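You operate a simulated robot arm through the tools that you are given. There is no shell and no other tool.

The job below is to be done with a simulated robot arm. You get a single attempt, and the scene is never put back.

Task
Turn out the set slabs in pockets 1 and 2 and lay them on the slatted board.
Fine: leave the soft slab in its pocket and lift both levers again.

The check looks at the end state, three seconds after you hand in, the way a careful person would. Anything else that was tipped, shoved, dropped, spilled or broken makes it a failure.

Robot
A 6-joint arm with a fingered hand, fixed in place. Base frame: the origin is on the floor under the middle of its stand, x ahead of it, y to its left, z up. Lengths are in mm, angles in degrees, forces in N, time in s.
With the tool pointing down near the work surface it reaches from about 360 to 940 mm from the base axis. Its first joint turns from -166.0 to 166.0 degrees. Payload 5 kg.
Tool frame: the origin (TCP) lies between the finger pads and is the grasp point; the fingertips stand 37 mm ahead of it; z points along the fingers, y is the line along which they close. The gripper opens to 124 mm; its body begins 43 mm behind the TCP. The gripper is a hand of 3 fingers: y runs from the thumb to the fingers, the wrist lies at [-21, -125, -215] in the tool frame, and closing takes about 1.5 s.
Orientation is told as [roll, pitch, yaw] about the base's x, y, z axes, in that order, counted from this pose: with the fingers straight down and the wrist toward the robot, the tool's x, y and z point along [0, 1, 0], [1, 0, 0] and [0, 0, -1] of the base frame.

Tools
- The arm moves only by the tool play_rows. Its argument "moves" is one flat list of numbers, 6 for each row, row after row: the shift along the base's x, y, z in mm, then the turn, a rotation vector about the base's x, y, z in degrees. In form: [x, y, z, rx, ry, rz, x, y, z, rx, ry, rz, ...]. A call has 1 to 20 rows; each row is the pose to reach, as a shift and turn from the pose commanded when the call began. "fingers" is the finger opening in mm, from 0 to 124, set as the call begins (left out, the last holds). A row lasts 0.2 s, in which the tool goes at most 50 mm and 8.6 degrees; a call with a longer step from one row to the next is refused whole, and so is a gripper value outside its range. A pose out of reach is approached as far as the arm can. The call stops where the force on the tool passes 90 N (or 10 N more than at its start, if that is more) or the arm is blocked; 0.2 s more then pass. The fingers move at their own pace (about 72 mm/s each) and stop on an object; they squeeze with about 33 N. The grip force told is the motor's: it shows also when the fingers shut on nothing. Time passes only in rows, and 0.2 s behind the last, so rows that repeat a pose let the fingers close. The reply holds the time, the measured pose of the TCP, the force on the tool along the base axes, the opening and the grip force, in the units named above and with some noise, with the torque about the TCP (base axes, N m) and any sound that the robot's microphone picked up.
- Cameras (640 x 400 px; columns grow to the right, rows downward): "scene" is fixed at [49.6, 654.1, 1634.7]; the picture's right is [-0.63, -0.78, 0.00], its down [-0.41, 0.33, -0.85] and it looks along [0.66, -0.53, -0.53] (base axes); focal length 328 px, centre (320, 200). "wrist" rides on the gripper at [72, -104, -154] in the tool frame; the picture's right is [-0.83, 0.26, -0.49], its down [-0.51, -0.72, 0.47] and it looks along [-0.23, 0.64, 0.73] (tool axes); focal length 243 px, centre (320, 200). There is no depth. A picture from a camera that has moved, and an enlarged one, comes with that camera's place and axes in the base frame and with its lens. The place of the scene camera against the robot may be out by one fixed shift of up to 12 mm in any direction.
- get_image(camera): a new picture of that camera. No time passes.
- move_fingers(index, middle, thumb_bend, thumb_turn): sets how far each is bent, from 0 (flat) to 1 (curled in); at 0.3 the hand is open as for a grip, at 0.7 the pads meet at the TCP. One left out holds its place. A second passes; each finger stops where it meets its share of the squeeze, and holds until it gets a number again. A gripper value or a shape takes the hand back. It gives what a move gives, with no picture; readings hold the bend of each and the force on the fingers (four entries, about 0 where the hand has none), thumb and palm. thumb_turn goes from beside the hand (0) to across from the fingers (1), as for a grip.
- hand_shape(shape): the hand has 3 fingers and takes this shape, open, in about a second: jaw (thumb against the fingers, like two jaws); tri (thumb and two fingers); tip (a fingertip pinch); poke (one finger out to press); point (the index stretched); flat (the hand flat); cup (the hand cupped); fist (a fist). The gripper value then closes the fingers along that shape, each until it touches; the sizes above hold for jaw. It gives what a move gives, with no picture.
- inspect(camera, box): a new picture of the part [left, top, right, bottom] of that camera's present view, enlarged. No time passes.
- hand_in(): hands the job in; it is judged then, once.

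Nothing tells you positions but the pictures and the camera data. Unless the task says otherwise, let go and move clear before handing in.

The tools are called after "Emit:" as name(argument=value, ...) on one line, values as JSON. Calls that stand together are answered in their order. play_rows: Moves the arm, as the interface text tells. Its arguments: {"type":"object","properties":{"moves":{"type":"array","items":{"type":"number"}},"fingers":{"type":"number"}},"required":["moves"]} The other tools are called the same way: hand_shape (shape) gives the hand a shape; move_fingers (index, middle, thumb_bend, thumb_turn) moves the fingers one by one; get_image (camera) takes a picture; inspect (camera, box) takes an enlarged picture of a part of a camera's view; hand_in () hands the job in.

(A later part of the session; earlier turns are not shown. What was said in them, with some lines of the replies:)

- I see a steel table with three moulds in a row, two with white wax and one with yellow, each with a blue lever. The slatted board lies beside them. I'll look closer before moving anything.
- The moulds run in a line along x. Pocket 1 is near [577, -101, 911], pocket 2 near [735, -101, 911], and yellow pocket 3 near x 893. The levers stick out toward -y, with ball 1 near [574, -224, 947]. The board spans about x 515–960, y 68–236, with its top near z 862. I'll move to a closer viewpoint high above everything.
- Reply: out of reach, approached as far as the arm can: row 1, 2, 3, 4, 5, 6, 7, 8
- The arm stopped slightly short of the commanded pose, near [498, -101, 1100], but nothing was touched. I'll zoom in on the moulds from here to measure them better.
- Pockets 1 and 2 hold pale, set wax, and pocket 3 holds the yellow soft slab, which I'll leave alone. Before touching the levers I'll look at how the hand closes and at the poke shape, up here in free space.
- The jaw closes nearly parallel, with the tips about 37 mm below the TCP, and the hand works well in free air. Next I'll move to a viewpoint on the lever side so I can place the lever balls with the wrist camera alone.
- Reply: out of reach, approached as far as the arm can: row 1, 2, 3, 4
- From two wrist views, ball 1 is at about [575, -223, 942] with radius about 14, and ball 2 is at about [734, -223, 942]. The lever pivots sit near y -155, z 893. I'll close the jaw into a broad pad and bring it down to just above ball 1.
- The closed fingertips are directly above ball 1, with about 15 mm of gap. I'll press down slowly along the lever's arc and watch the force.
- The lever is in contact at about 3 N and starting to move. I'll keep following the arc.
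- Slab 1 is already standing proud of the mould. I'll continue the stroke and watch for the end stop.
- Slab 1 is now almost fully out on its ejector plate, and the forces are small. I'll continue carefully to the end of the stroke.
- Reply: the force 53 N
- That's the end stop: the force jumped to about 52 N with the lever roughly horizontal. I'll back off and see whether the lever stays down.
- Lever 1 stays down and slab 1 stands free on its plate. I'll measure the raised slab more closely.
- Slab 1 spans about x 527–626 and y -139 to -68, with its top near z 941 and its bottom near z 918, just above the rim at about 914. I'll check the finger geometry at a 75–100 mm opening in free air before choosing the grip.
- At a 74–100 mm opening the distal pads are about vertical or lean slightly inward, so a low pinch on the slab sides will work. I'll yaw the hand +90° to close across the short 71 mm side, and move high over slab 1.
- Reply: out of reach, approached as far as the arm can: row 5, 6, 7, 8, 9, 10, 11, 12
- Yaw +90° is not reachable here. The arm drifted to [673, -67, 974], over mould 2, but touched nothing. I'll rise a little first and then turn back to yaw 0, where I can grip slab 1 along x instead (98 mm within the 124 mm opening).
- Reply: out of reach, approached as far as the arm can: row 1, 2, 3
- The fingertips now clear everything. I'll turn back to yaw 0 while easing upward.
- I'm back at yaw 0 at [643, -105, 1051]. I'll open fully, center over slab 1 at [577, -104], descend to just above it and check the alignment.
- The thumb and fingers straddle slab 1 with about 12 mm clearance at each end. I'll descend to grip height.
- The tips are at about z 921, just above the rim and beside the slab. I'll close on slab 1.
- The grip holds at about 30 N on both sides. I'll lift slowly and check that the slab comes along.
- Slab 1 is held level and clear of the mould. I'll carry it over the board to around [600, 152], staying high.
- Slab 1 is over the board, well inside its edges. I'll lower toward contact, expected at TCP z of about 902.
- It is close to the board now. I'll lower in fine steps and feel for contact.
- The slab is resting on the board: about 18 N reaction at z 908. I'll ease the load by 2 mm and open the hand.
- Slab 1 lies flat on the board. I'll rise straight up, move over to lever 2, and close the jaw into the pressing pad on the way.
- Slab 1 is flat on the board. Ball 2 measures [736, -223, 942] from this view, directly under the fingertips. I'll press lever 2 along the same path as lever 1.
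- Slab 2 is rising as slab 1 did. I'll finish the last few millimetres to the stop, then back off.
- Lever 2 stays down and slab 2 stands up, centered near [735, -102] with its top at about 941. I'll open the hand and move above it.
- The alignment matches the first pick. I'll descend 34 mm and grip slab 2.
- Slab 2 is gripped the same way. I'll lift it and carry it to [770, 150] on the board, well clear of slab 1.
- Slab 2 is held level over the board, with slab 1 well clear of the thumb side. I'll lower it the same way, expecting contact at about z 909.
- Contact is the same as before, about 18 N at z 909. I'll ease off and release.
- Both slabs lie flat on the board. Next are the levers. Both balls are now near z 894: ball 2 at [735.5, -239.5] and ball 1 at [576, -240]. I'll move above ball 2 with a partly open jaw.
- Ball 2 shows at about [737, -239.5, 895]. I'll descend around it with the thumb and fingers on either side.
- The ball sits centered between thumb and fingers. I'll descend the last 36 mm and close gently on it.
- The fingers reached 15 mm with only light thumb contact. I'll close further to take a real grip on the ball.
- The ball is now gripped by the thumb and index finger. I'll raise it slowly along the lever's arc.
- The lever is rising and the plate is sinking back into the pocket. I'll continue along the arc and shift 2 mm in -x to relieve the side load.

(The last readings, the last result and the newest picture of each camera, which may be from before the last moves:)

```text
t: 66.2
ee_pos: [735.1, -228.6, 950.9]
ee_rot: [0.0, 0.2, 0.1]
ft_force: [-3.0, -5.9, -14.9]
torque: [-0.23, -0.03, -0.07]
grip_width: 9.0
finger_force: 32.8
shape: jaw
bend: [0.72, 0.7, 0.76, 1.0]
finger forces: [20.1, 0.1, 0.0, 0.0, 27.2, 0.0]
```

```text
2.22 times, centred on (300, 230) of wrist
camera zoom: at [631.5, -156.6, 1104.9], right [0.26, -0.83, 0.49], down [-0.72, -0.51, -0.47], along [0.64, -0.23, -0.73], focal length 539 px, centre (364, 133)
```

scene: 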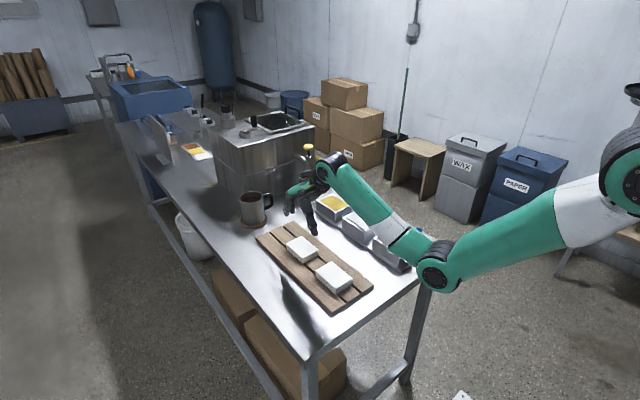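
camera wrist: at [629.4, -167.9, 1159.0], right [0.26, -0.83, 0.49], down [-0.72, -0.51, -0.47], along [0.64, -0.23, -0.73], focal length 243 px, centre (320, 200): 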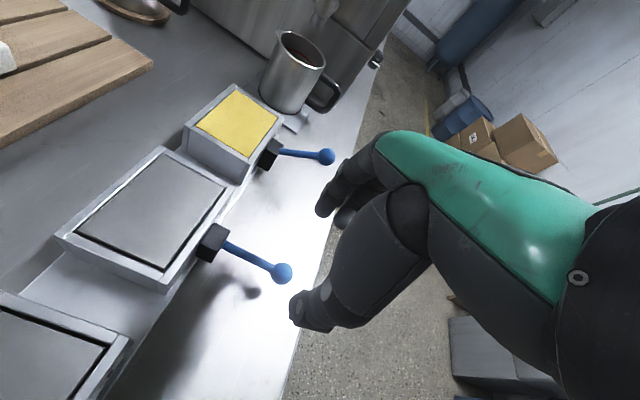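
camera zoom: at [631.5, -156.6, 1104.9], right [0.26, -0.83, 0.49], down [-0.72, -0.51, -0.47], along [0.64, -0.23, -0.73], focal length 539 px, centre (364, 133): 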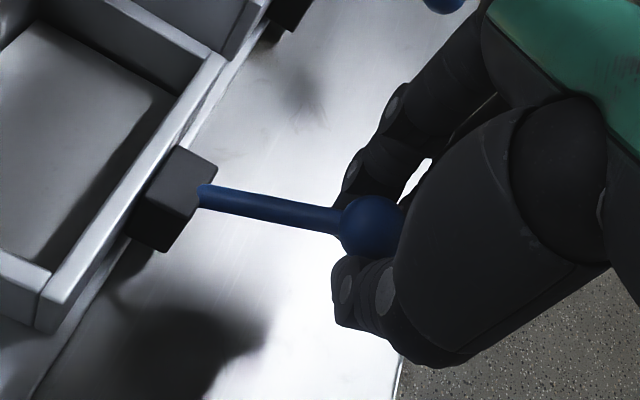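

Lever 2's ball now matches its original position in the scene view to within a pixel, and the stop can be felt at about 15 N. I'll ease off slightly and open the hand.

Emit:
play_rows(moves=[0, -1, -1, 0, 0, 0, 0, -1, -1, 0, 0, 0])

Emit:
play_rows(moves=[0, 0, 0, 0, 0, 0, 0, 0, 0, 0, 0, 0, 0, 0, 0, 0, 0, 0, 0, 0, 0, 0, 0, 0, 0, 0, 0, 0, 0, 0], fingers=74)

Emit:
inspect(camera="scene", box=[340, 170, 440, 250])

Emit:
inspect(camera="wrist", box=[200, 140, 400, 320])

```text
t: 66.8
ee_pos: [735.7, -229.1, 949.1]
ee_rot: [0.0, 0.2, 0.0]
ft_force: [-3.3, -1.6, -16.6]
torque: [-0.16, 0.0, -0.05]
grip_width: 9.7
finger_force: 33.1
shape: jaw
bend: [0.72, 0.7, 0.76, 1.0]
finger forces: [21.0, 0.1, 0.0, 0.1, 26.5, 0.1]
```

```text
t: 68.0
ee_pos: [735.3, -229.8, 952.0]
ee_rot: [0.0, 0.1, 0.0]
ft_force: [0.4, 0.0, 0.6]
torque: [-0.01, 0.0, 0.02]
grip_width: 73.5
finger_force: 0.1
shape: jaw
bend: [0.73, 0.41, 0.65, 1.0]
finger forces: [0.1, 0.0, 0.0, 0.0, 0.1, 0.0]
```

```text
5.00 times, centred on (390, 210) of scene
camera zoom: at [49.6, 654.1, 1634.7], right [-0.63, -0.78, 0.0], down [-0.41, 0.33, -0.85], along [0.66, -0.53, -0.53], focal length 1638 px, centre (-30, 150)
```

zoom: 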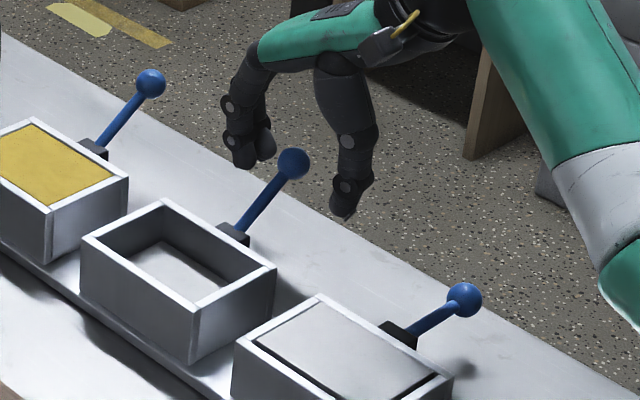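

```text
2.22 times, centred on (300, 230) of wrist
camera zoom: at [631.1, -157.6, 1105.8], right [0.26, -0.83, 0.49], down [-0.72, -0.51, -0.47], along [0.64, -0.23, -0.73], focal length 539 px, centre (364, 133)
```

zoom: 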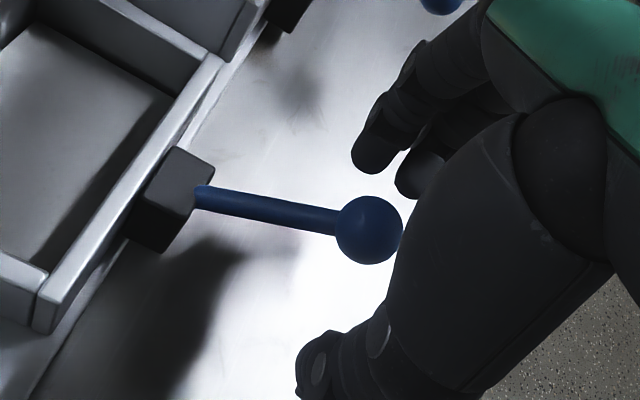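

Lever 2 stays up, and its ball is free between the open fingers. I'll rise straight up and go over to lever 1.

Emit:
play_rows(moves=[0, 0, 12, 0, 0, 0, 0, 0, 30, 0, 0, 0, 0, 0, 55, 0, 0, 0, 0, 0, 72, 0, 0, 0, -35, -2, 72, 0, 0, 0, -75, -4, 72, 0, 0, 0, -115, -7, 72, 0, 0, 0, -150, -10, 72, 0, 0, 0, -160, -11, 60, 0, 0, 0, -160, -11, 50, 0, 0, 0])

Emit:
get_image(camera="wrist")

Emit:
inspect(camera="wrist", box=[180, 180, 380, 360])

```text
t: 70.2
ee_pos: [576.4, -239.5, 1001.6]
ee_rot: [0.0, 0.0, 0.0]
ft_force: [-0.2, 0.8, -0.7]
torque: [0.01, 0.01, 0.0]
grip_width: 73.7
finger_force: 0.0
shape: jaw
bend: [0.73, 0.41, 0.65, 1.0]
finger forces: [0.0, 0.1, 0.0, 0.0, 0.1, 0.1]
```

```text
taken
camera wrist: at [471.9, -167.9, 1155.4], right [0.26, -0.83, 0.49], down [-0.72, -0.51, -0.47], along [0.64, -0.23, -0.73], focal length 243 px, centre (320, 200)
```

wrist: 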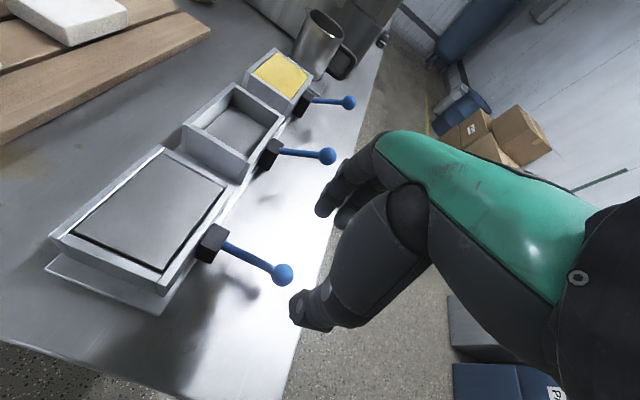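

```text
2.22 times, centred on (280, 270) of wrist
camera zoom: at [471.9, -167.9, 1155.4], right [0.26, -0.83, 0.49], down [-0.72, -0.51, -0.47], along [0.64, -0.23, -0.73], focal length 539 px, centre (409, 44)
```

zoom: 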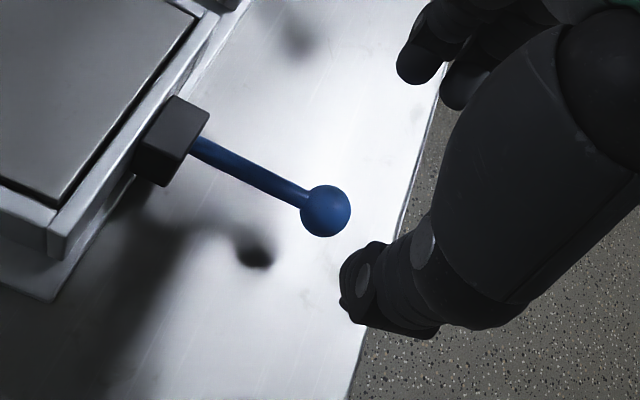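

Ball 1 measures [575, -239, 894], directly under the open jaw. I'll descend around it and grip.

Emit:
play_rows(moves=[-1, 0, -15, 0, 0, 0, -1, 0, -30, 0, 0, 0, -1, 0, -45, 0, 0, 0, -1, 0, -60, 0, 0, 0, -1, 0, -73, 0, 0, 0, -1, 0, -84, 0, 0, 0, -1, 0, -91, 0, 0, 0])

Emit:
inspect(camera="wrist", box=[200, 140, 400, 320])

Emit:
play_rows(moves=[0, 0, 0, 0, 0, 0, 0, 0, 0, 0, 0, 0, 0, 0, 0, 0, 0, 0, 0, 0, 0, 0, 0, 0, 0, 0, 0, 0, 0, 0, 0, 0, 0, 0, 0, 0, 0, 0, 0, 0, 0, 0, 0, 0, 0, 0, 0, 0], fingers=0)

Emit:
inspect(camera="wrist", box=[200, 140, 400, 320])

Emit:
inspect(camera="scene", box=[370, 180, 470, 260])

```text
t: 71.8
ee_pos: [574.8, -238.4, 909.9]
ee_rot: [0.0, -0.1, 0.1]
ft_force: [-0.6, -0.2, 0.0]
torque: [-0.03, -0.02, 0.03]
grip_width: 73.7
finger_force: 0.1
shape: jaw
bend: [0.73, 0.41, 0.65, 1.0]
finger forces: [0.0, 0.1, 0.1, 0.0, 0.0, 0.0]
```

```text
2.22 times, centred on (300, 230) of wrist
camera zoom: at [470.6, -166.8, 1064.4], right [0.26, -0.83, 0.49], down [-0.72, -0.51, -0.47], along [0.64, -0.23, -0.73], focal length 539 px, centre (364, 133)
```

zoom: 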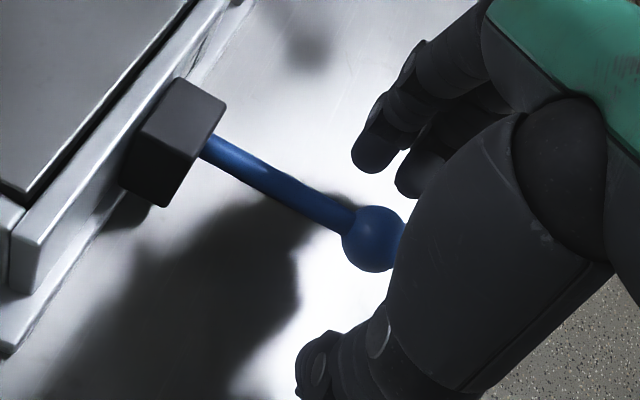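

```text
t: 73.6
ee_pos: [574.3, -239.1, 909.8]
ee_rot: [-0.2, 0.0, 0.1]
ft_force: [-9.1, -3.5, -3.2]
torque: [-0.07, 0.2, -0.04]
grip_width: 9.7
finger_force: 32.8
shape: jaw
bend: [0.72, 0.7, 0.75, 1.0]
finger forces: [15.7, 6.5, 0.0, 0.0, 28.0, 0.1]
```

```text
2.22 times, centred on (300, 230) of wrist
camera zoom: at [470.3, -167.0, 1064.4], right [0.26, -0.83, 0.49], down [-0.72, -0.51, -0.47], along [0.64, -0.23, -0.73], focal length 539 px, centre (364, 133)
```

zoom: 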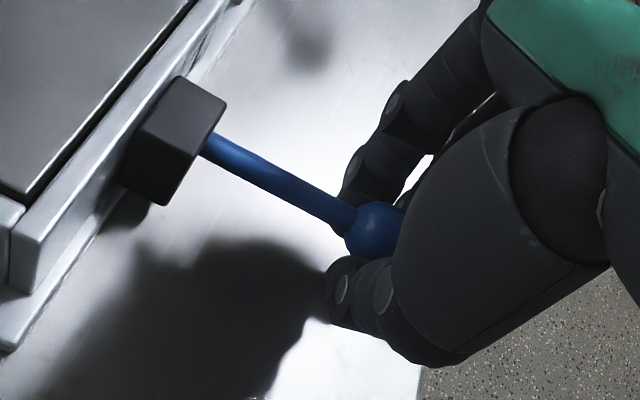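

```text
5.00 times, centred on (420, 220) of scene
camera zoom: at [49.6, 654.1, 1634.7], right [-0.63, -0.78, 0.0], down [-0.41, 0.33, -0.85], along [0.66, -0.53, -0.53], focal length 1638 px, centre (-180, 100)
```

zoom: 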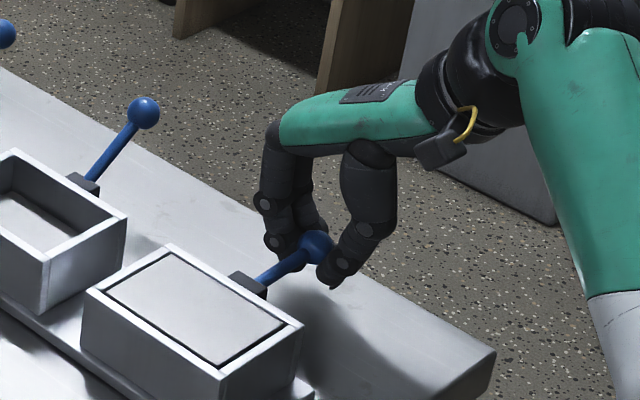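

Ball 1 is gripped the same way. I'll raise it along the same arc that worked for lever 2.

Emit:
play_rows(moves=[0, 0, 4, 0, 0, 0, 0, 0, 8, 0, 0, 0, -1, 1, 12, 0, 0, 0, -1, 2, 16, 0, 0, 0, -1, 3, 20, 0, 0, 0, -2, 4, 25, 0, 0, 0, -2, 6, 30, 0, 0, 0, -2, 8, 34, 0, 0, 0, -2, 9, 38, 0, 0, 0])

Emit:
inspect(camera="scene", box=[370, 180, 470, 260])

Emit:
inspect(camera="wrist", box=[200, 140, 400, 320])

```text
t: 75.6
ee_pos: [573.1, -230.7, 948.9]
ee_rot: [0.1, 0.0, 0.1]
ft_force: [-0.5, 4.2, -5.9]
torque: [-0.08, 0.0, -0.04]
grip_width: 9.5
finger_force: 32.9
shape: jaw
bend: [0.72, 0.7, 0.77, 1.0]
finger forces: [18.9, 0.0, 0.0, 0.0, 21.5, 0.0]
```

```text
5.00 times, centred on (420, 220) of scene
camera zoom: at [49.6, 654.1, 1634.7], right [-0.63, -0.78, 0.0], down [-0.41, 0.33, -0.85], along [0.66, -0.53, -0.53], focal length 1638 px, centre (-180, 100)
```

zoom: 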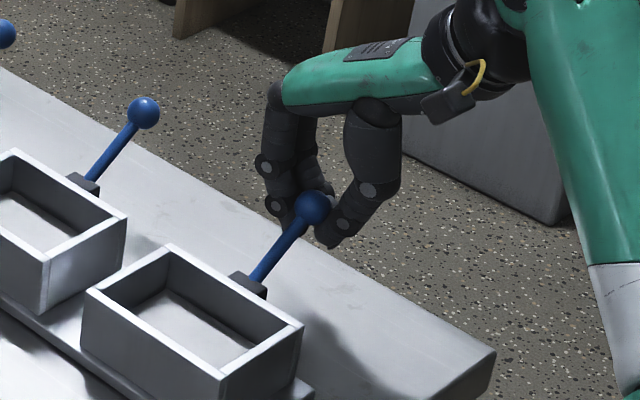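

```text
2.22 times, centred on (300, 230) of wrist
camera zoom: at [468.0, -158.1, 1102.7], right [0.26, -0.83, 0.49], down [-0.72, -0.51, -0.47], along [0.64, -0.23, -0.73], focal length 539 px, centre (364, 133)
```

zoom: 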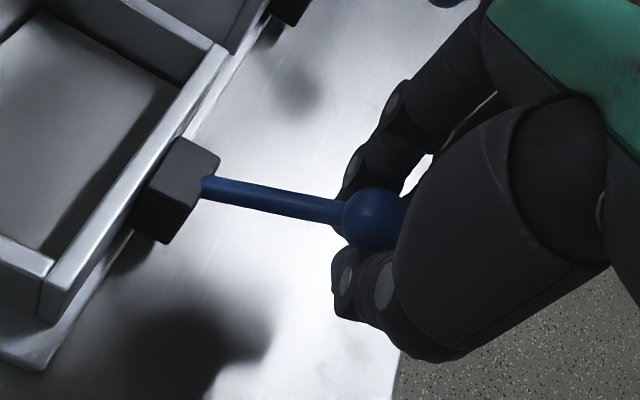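

Ball 1 is within about 1.5 mm of its original position. I'll nudge up a few more millimetres to the stop.

Emit:
play_rows(moves=[0, 1, 2, 0, 0, 0, 0, 2, 4, 0, 0, 0])

Emit:
inspect(camera="scene", box=[370, 180, 470, 260])

```text
t: 76.2
ee_pos: [572.3, -229.0, 950.4]
ee_rot: [0.1, 0.1, 0.0]
ft_force: [1.1, 0.1, -22.6]
torque: [-0.22, 0.0, -0.06]
grip_width: 8.7
finger_force: 33.1
shape: jaw
bend: [0.72, 0.7, 0.77, 1.0]
finger forces: [23.9, 0.0, 0.0, 0.1, 25.2, 0.0]
```

```text
5.00 times, centred on (420, 220) of scene
camera zoom: at [49.6, 654.1, 1634.7], right [-0.63, -0.78, 0.0], down [-0.41, 0.33, -0.85], along [0.66, -0.53, -0.53], focal length 1638 px, centre (-180, 100)
```

zoom: 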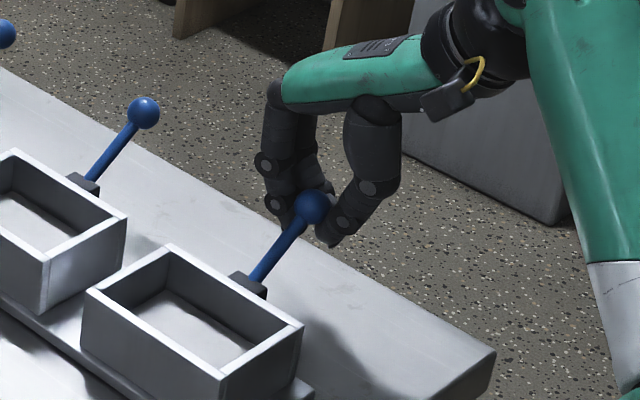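

The upper stop is reached: 22 N with no further motion. I'll ease off, open, and rise clear.

Emit:
play_rows(moves=[0, -1, -2, 0, 0, 0, 0, -1, -2, 0, 0, 0])

Emit:
play_rows(moves=[0, 0, 0, 0, 0, 0, 0, 0, 0, 0, 0, 0, 0, 0, 0, 0, 0, 0, 0, 0, 0, 0, 0, 0, 0, 0, 0, 0, 0, 0], fingers=74)

Emit:
inspect(camera="scene", box=[370, 180, 470, 260])

Emit:
play_rows(moves=[0, 0, 12, 0, 0, 0, 0, 0, 30, 0, 0, 0, 0, 0, 55, 0, 0, 0, 0, 0, 80, 0, 0, 0, 0, -30, 110, 0, 0, 0, 0, -60, 140, 0, 0, 0, 0, -90, 170, 0, 0, 0, 0, -110, 195, 0, 0, 0])

Emit:
get_image(camera="scene")

Emit:
get_image(camera="wrist")

```text
t: 76.8
ee_pos: [573.2, -229.1, 949.1]
ee_rot: [0.0, 0.0, -0.1]
ft_force: [-6.8, 5.3, -13.1]
torque: [-0.04, 0.15, 0.05]
grip_width: 9.1
finger_force: 32.3
shape: jaw
bend: [0.72, 0.7, 0.77, 1.0]
finger forces: [19.6, 0.0, 0.0, 0.1, 24.9, 0.0]
```

```text
t: 78.0
ee_pos: [573.2, -230.0, 950.0]
ee_rot: [0.0, 0.0, 0.0]
ft_force: [-1.5, -0.2, -0.2]
torque: [0.03, 0.04, -0.04]
grip_width: 73.4
finger_force: 0.0
shape: jaw
bend: [0.73, 0.41, 0.65, 1.0]
finger forces: [0.0, 0.0, 0.0, 0.0, 0.0, 0.1]
```

```text
5.00 times, centred on (420, 220) of scene
camera zoom: at [49.6, 654.1, 1634.7], right [-0.63, -0.78, 0.0], down [-0.41, 0.33, -0.85], along [0.66, -0.53, -0.53], focal length 1638 px, centre (-180, 100)
```

zoom: 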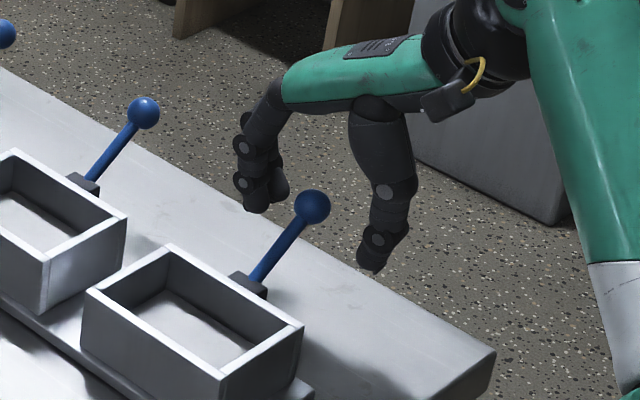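

```text
t: 79.8
ee_pos: [571.8, -337.8, 1143.9]
ee_rot: [0.0, 0.0, 0.0]
ft_force: [0.0, 0.8, 0.0]
torque: [-0.05, 0.05, -0.01]
grip_width: 73.7
finger_force: 0.0
shape: jaw
bend: [0.73, 0.41, 0.65, 1.0]
finger forces: [0.1, 0.1, 0.0, 0.1, 0.0, 0.0]
```

```text
taken
```

scene: 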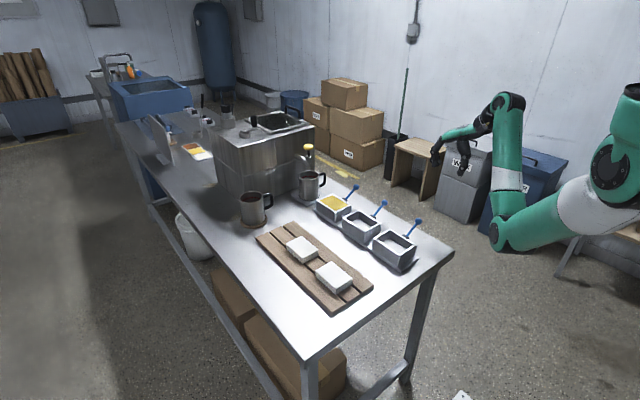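

```text
taken
camera wrist: at [467.8, -266.6, 1298.9], right [0.26, -0.83, 0.49], down [-0.72, -0.51, -0.47], along [0.64, -0.23, -0.73], focal length 243 px, centre (320, 200)
```

wrist: 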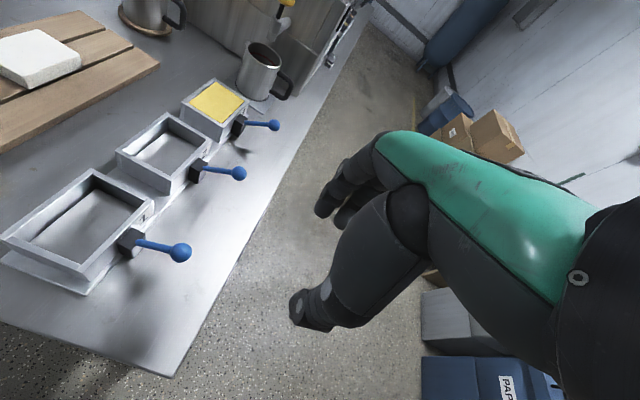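

Both pockets are empty, all three levers are up, and the hand is clear. I'll take one last close look before handing in.

Emit:
inspect(camera="scene", box=[230, 150, 470, 320])

Emit:
inspect(camera="scene", box=[250, 215, 380, 315])

```text
2.35 times, centred on (350, 235) of scene
camera zoom: at [49.6, 654.1, 1634.7], right [-0.63, -0.78, 0.0], down [-0.41, 0.33, -0.85], along [0.66, -0.53, -0.53], focal length 771 px, centre (249, 118)
```

zoom: 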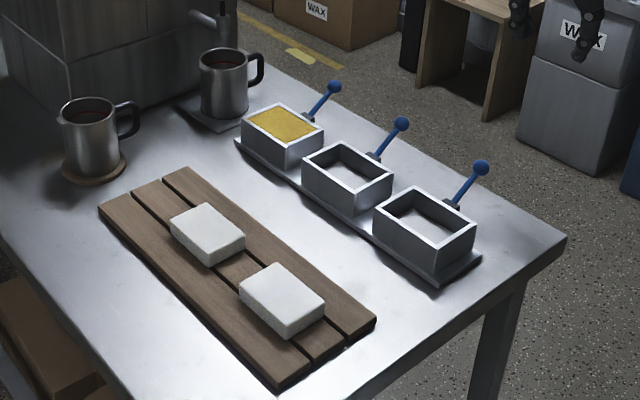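

```text
4.00 times, centred on (315, 265) of scene
camera zoom: at [49.6, 654.1, 1634.7], right [-0.63, -0.78, 0.0], down [-0.41, 0.33, -0.85], along [0.66, -0.53, -0.53], focal length 1310 px, centre (340, -60)
```

zoom: 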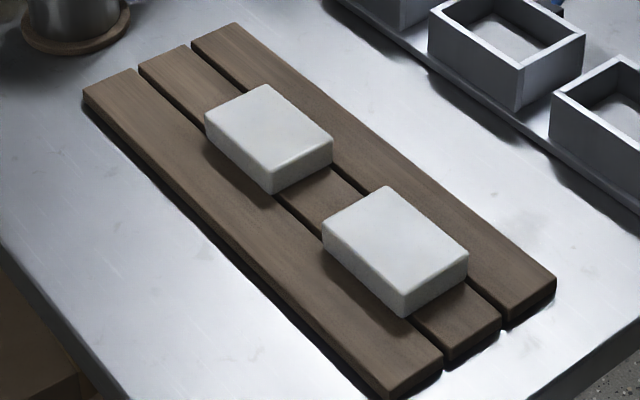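

Both set slabs lie flat on the slatted board, and pockets 1 and 2 are empty with their levers back up. The yellow soft slab is still in pocket 3, nothing else has moved, and the arm is clear, so I'm handing in.

Emit:
hand_in()

```text
The job is handed in.
```

The job is handed in. The slabs from pockets 1 and 2 are lying flat on the slatted board, and both levers are back up against their stops.

- **Soft slab:** the yellow slab in pocket 3 was never touched, and its lever is still up.
- **Surroundings:** in the last pictures nothing else was tipped, moved or spilled, and the hand was open and clear of the table.
- **One misstep:** a wrist turn early on was out of reach, so the arm drifted lower over mould 2 before I backed it out. The force readings showed no contact, and I gripped the slabs the other way instead.
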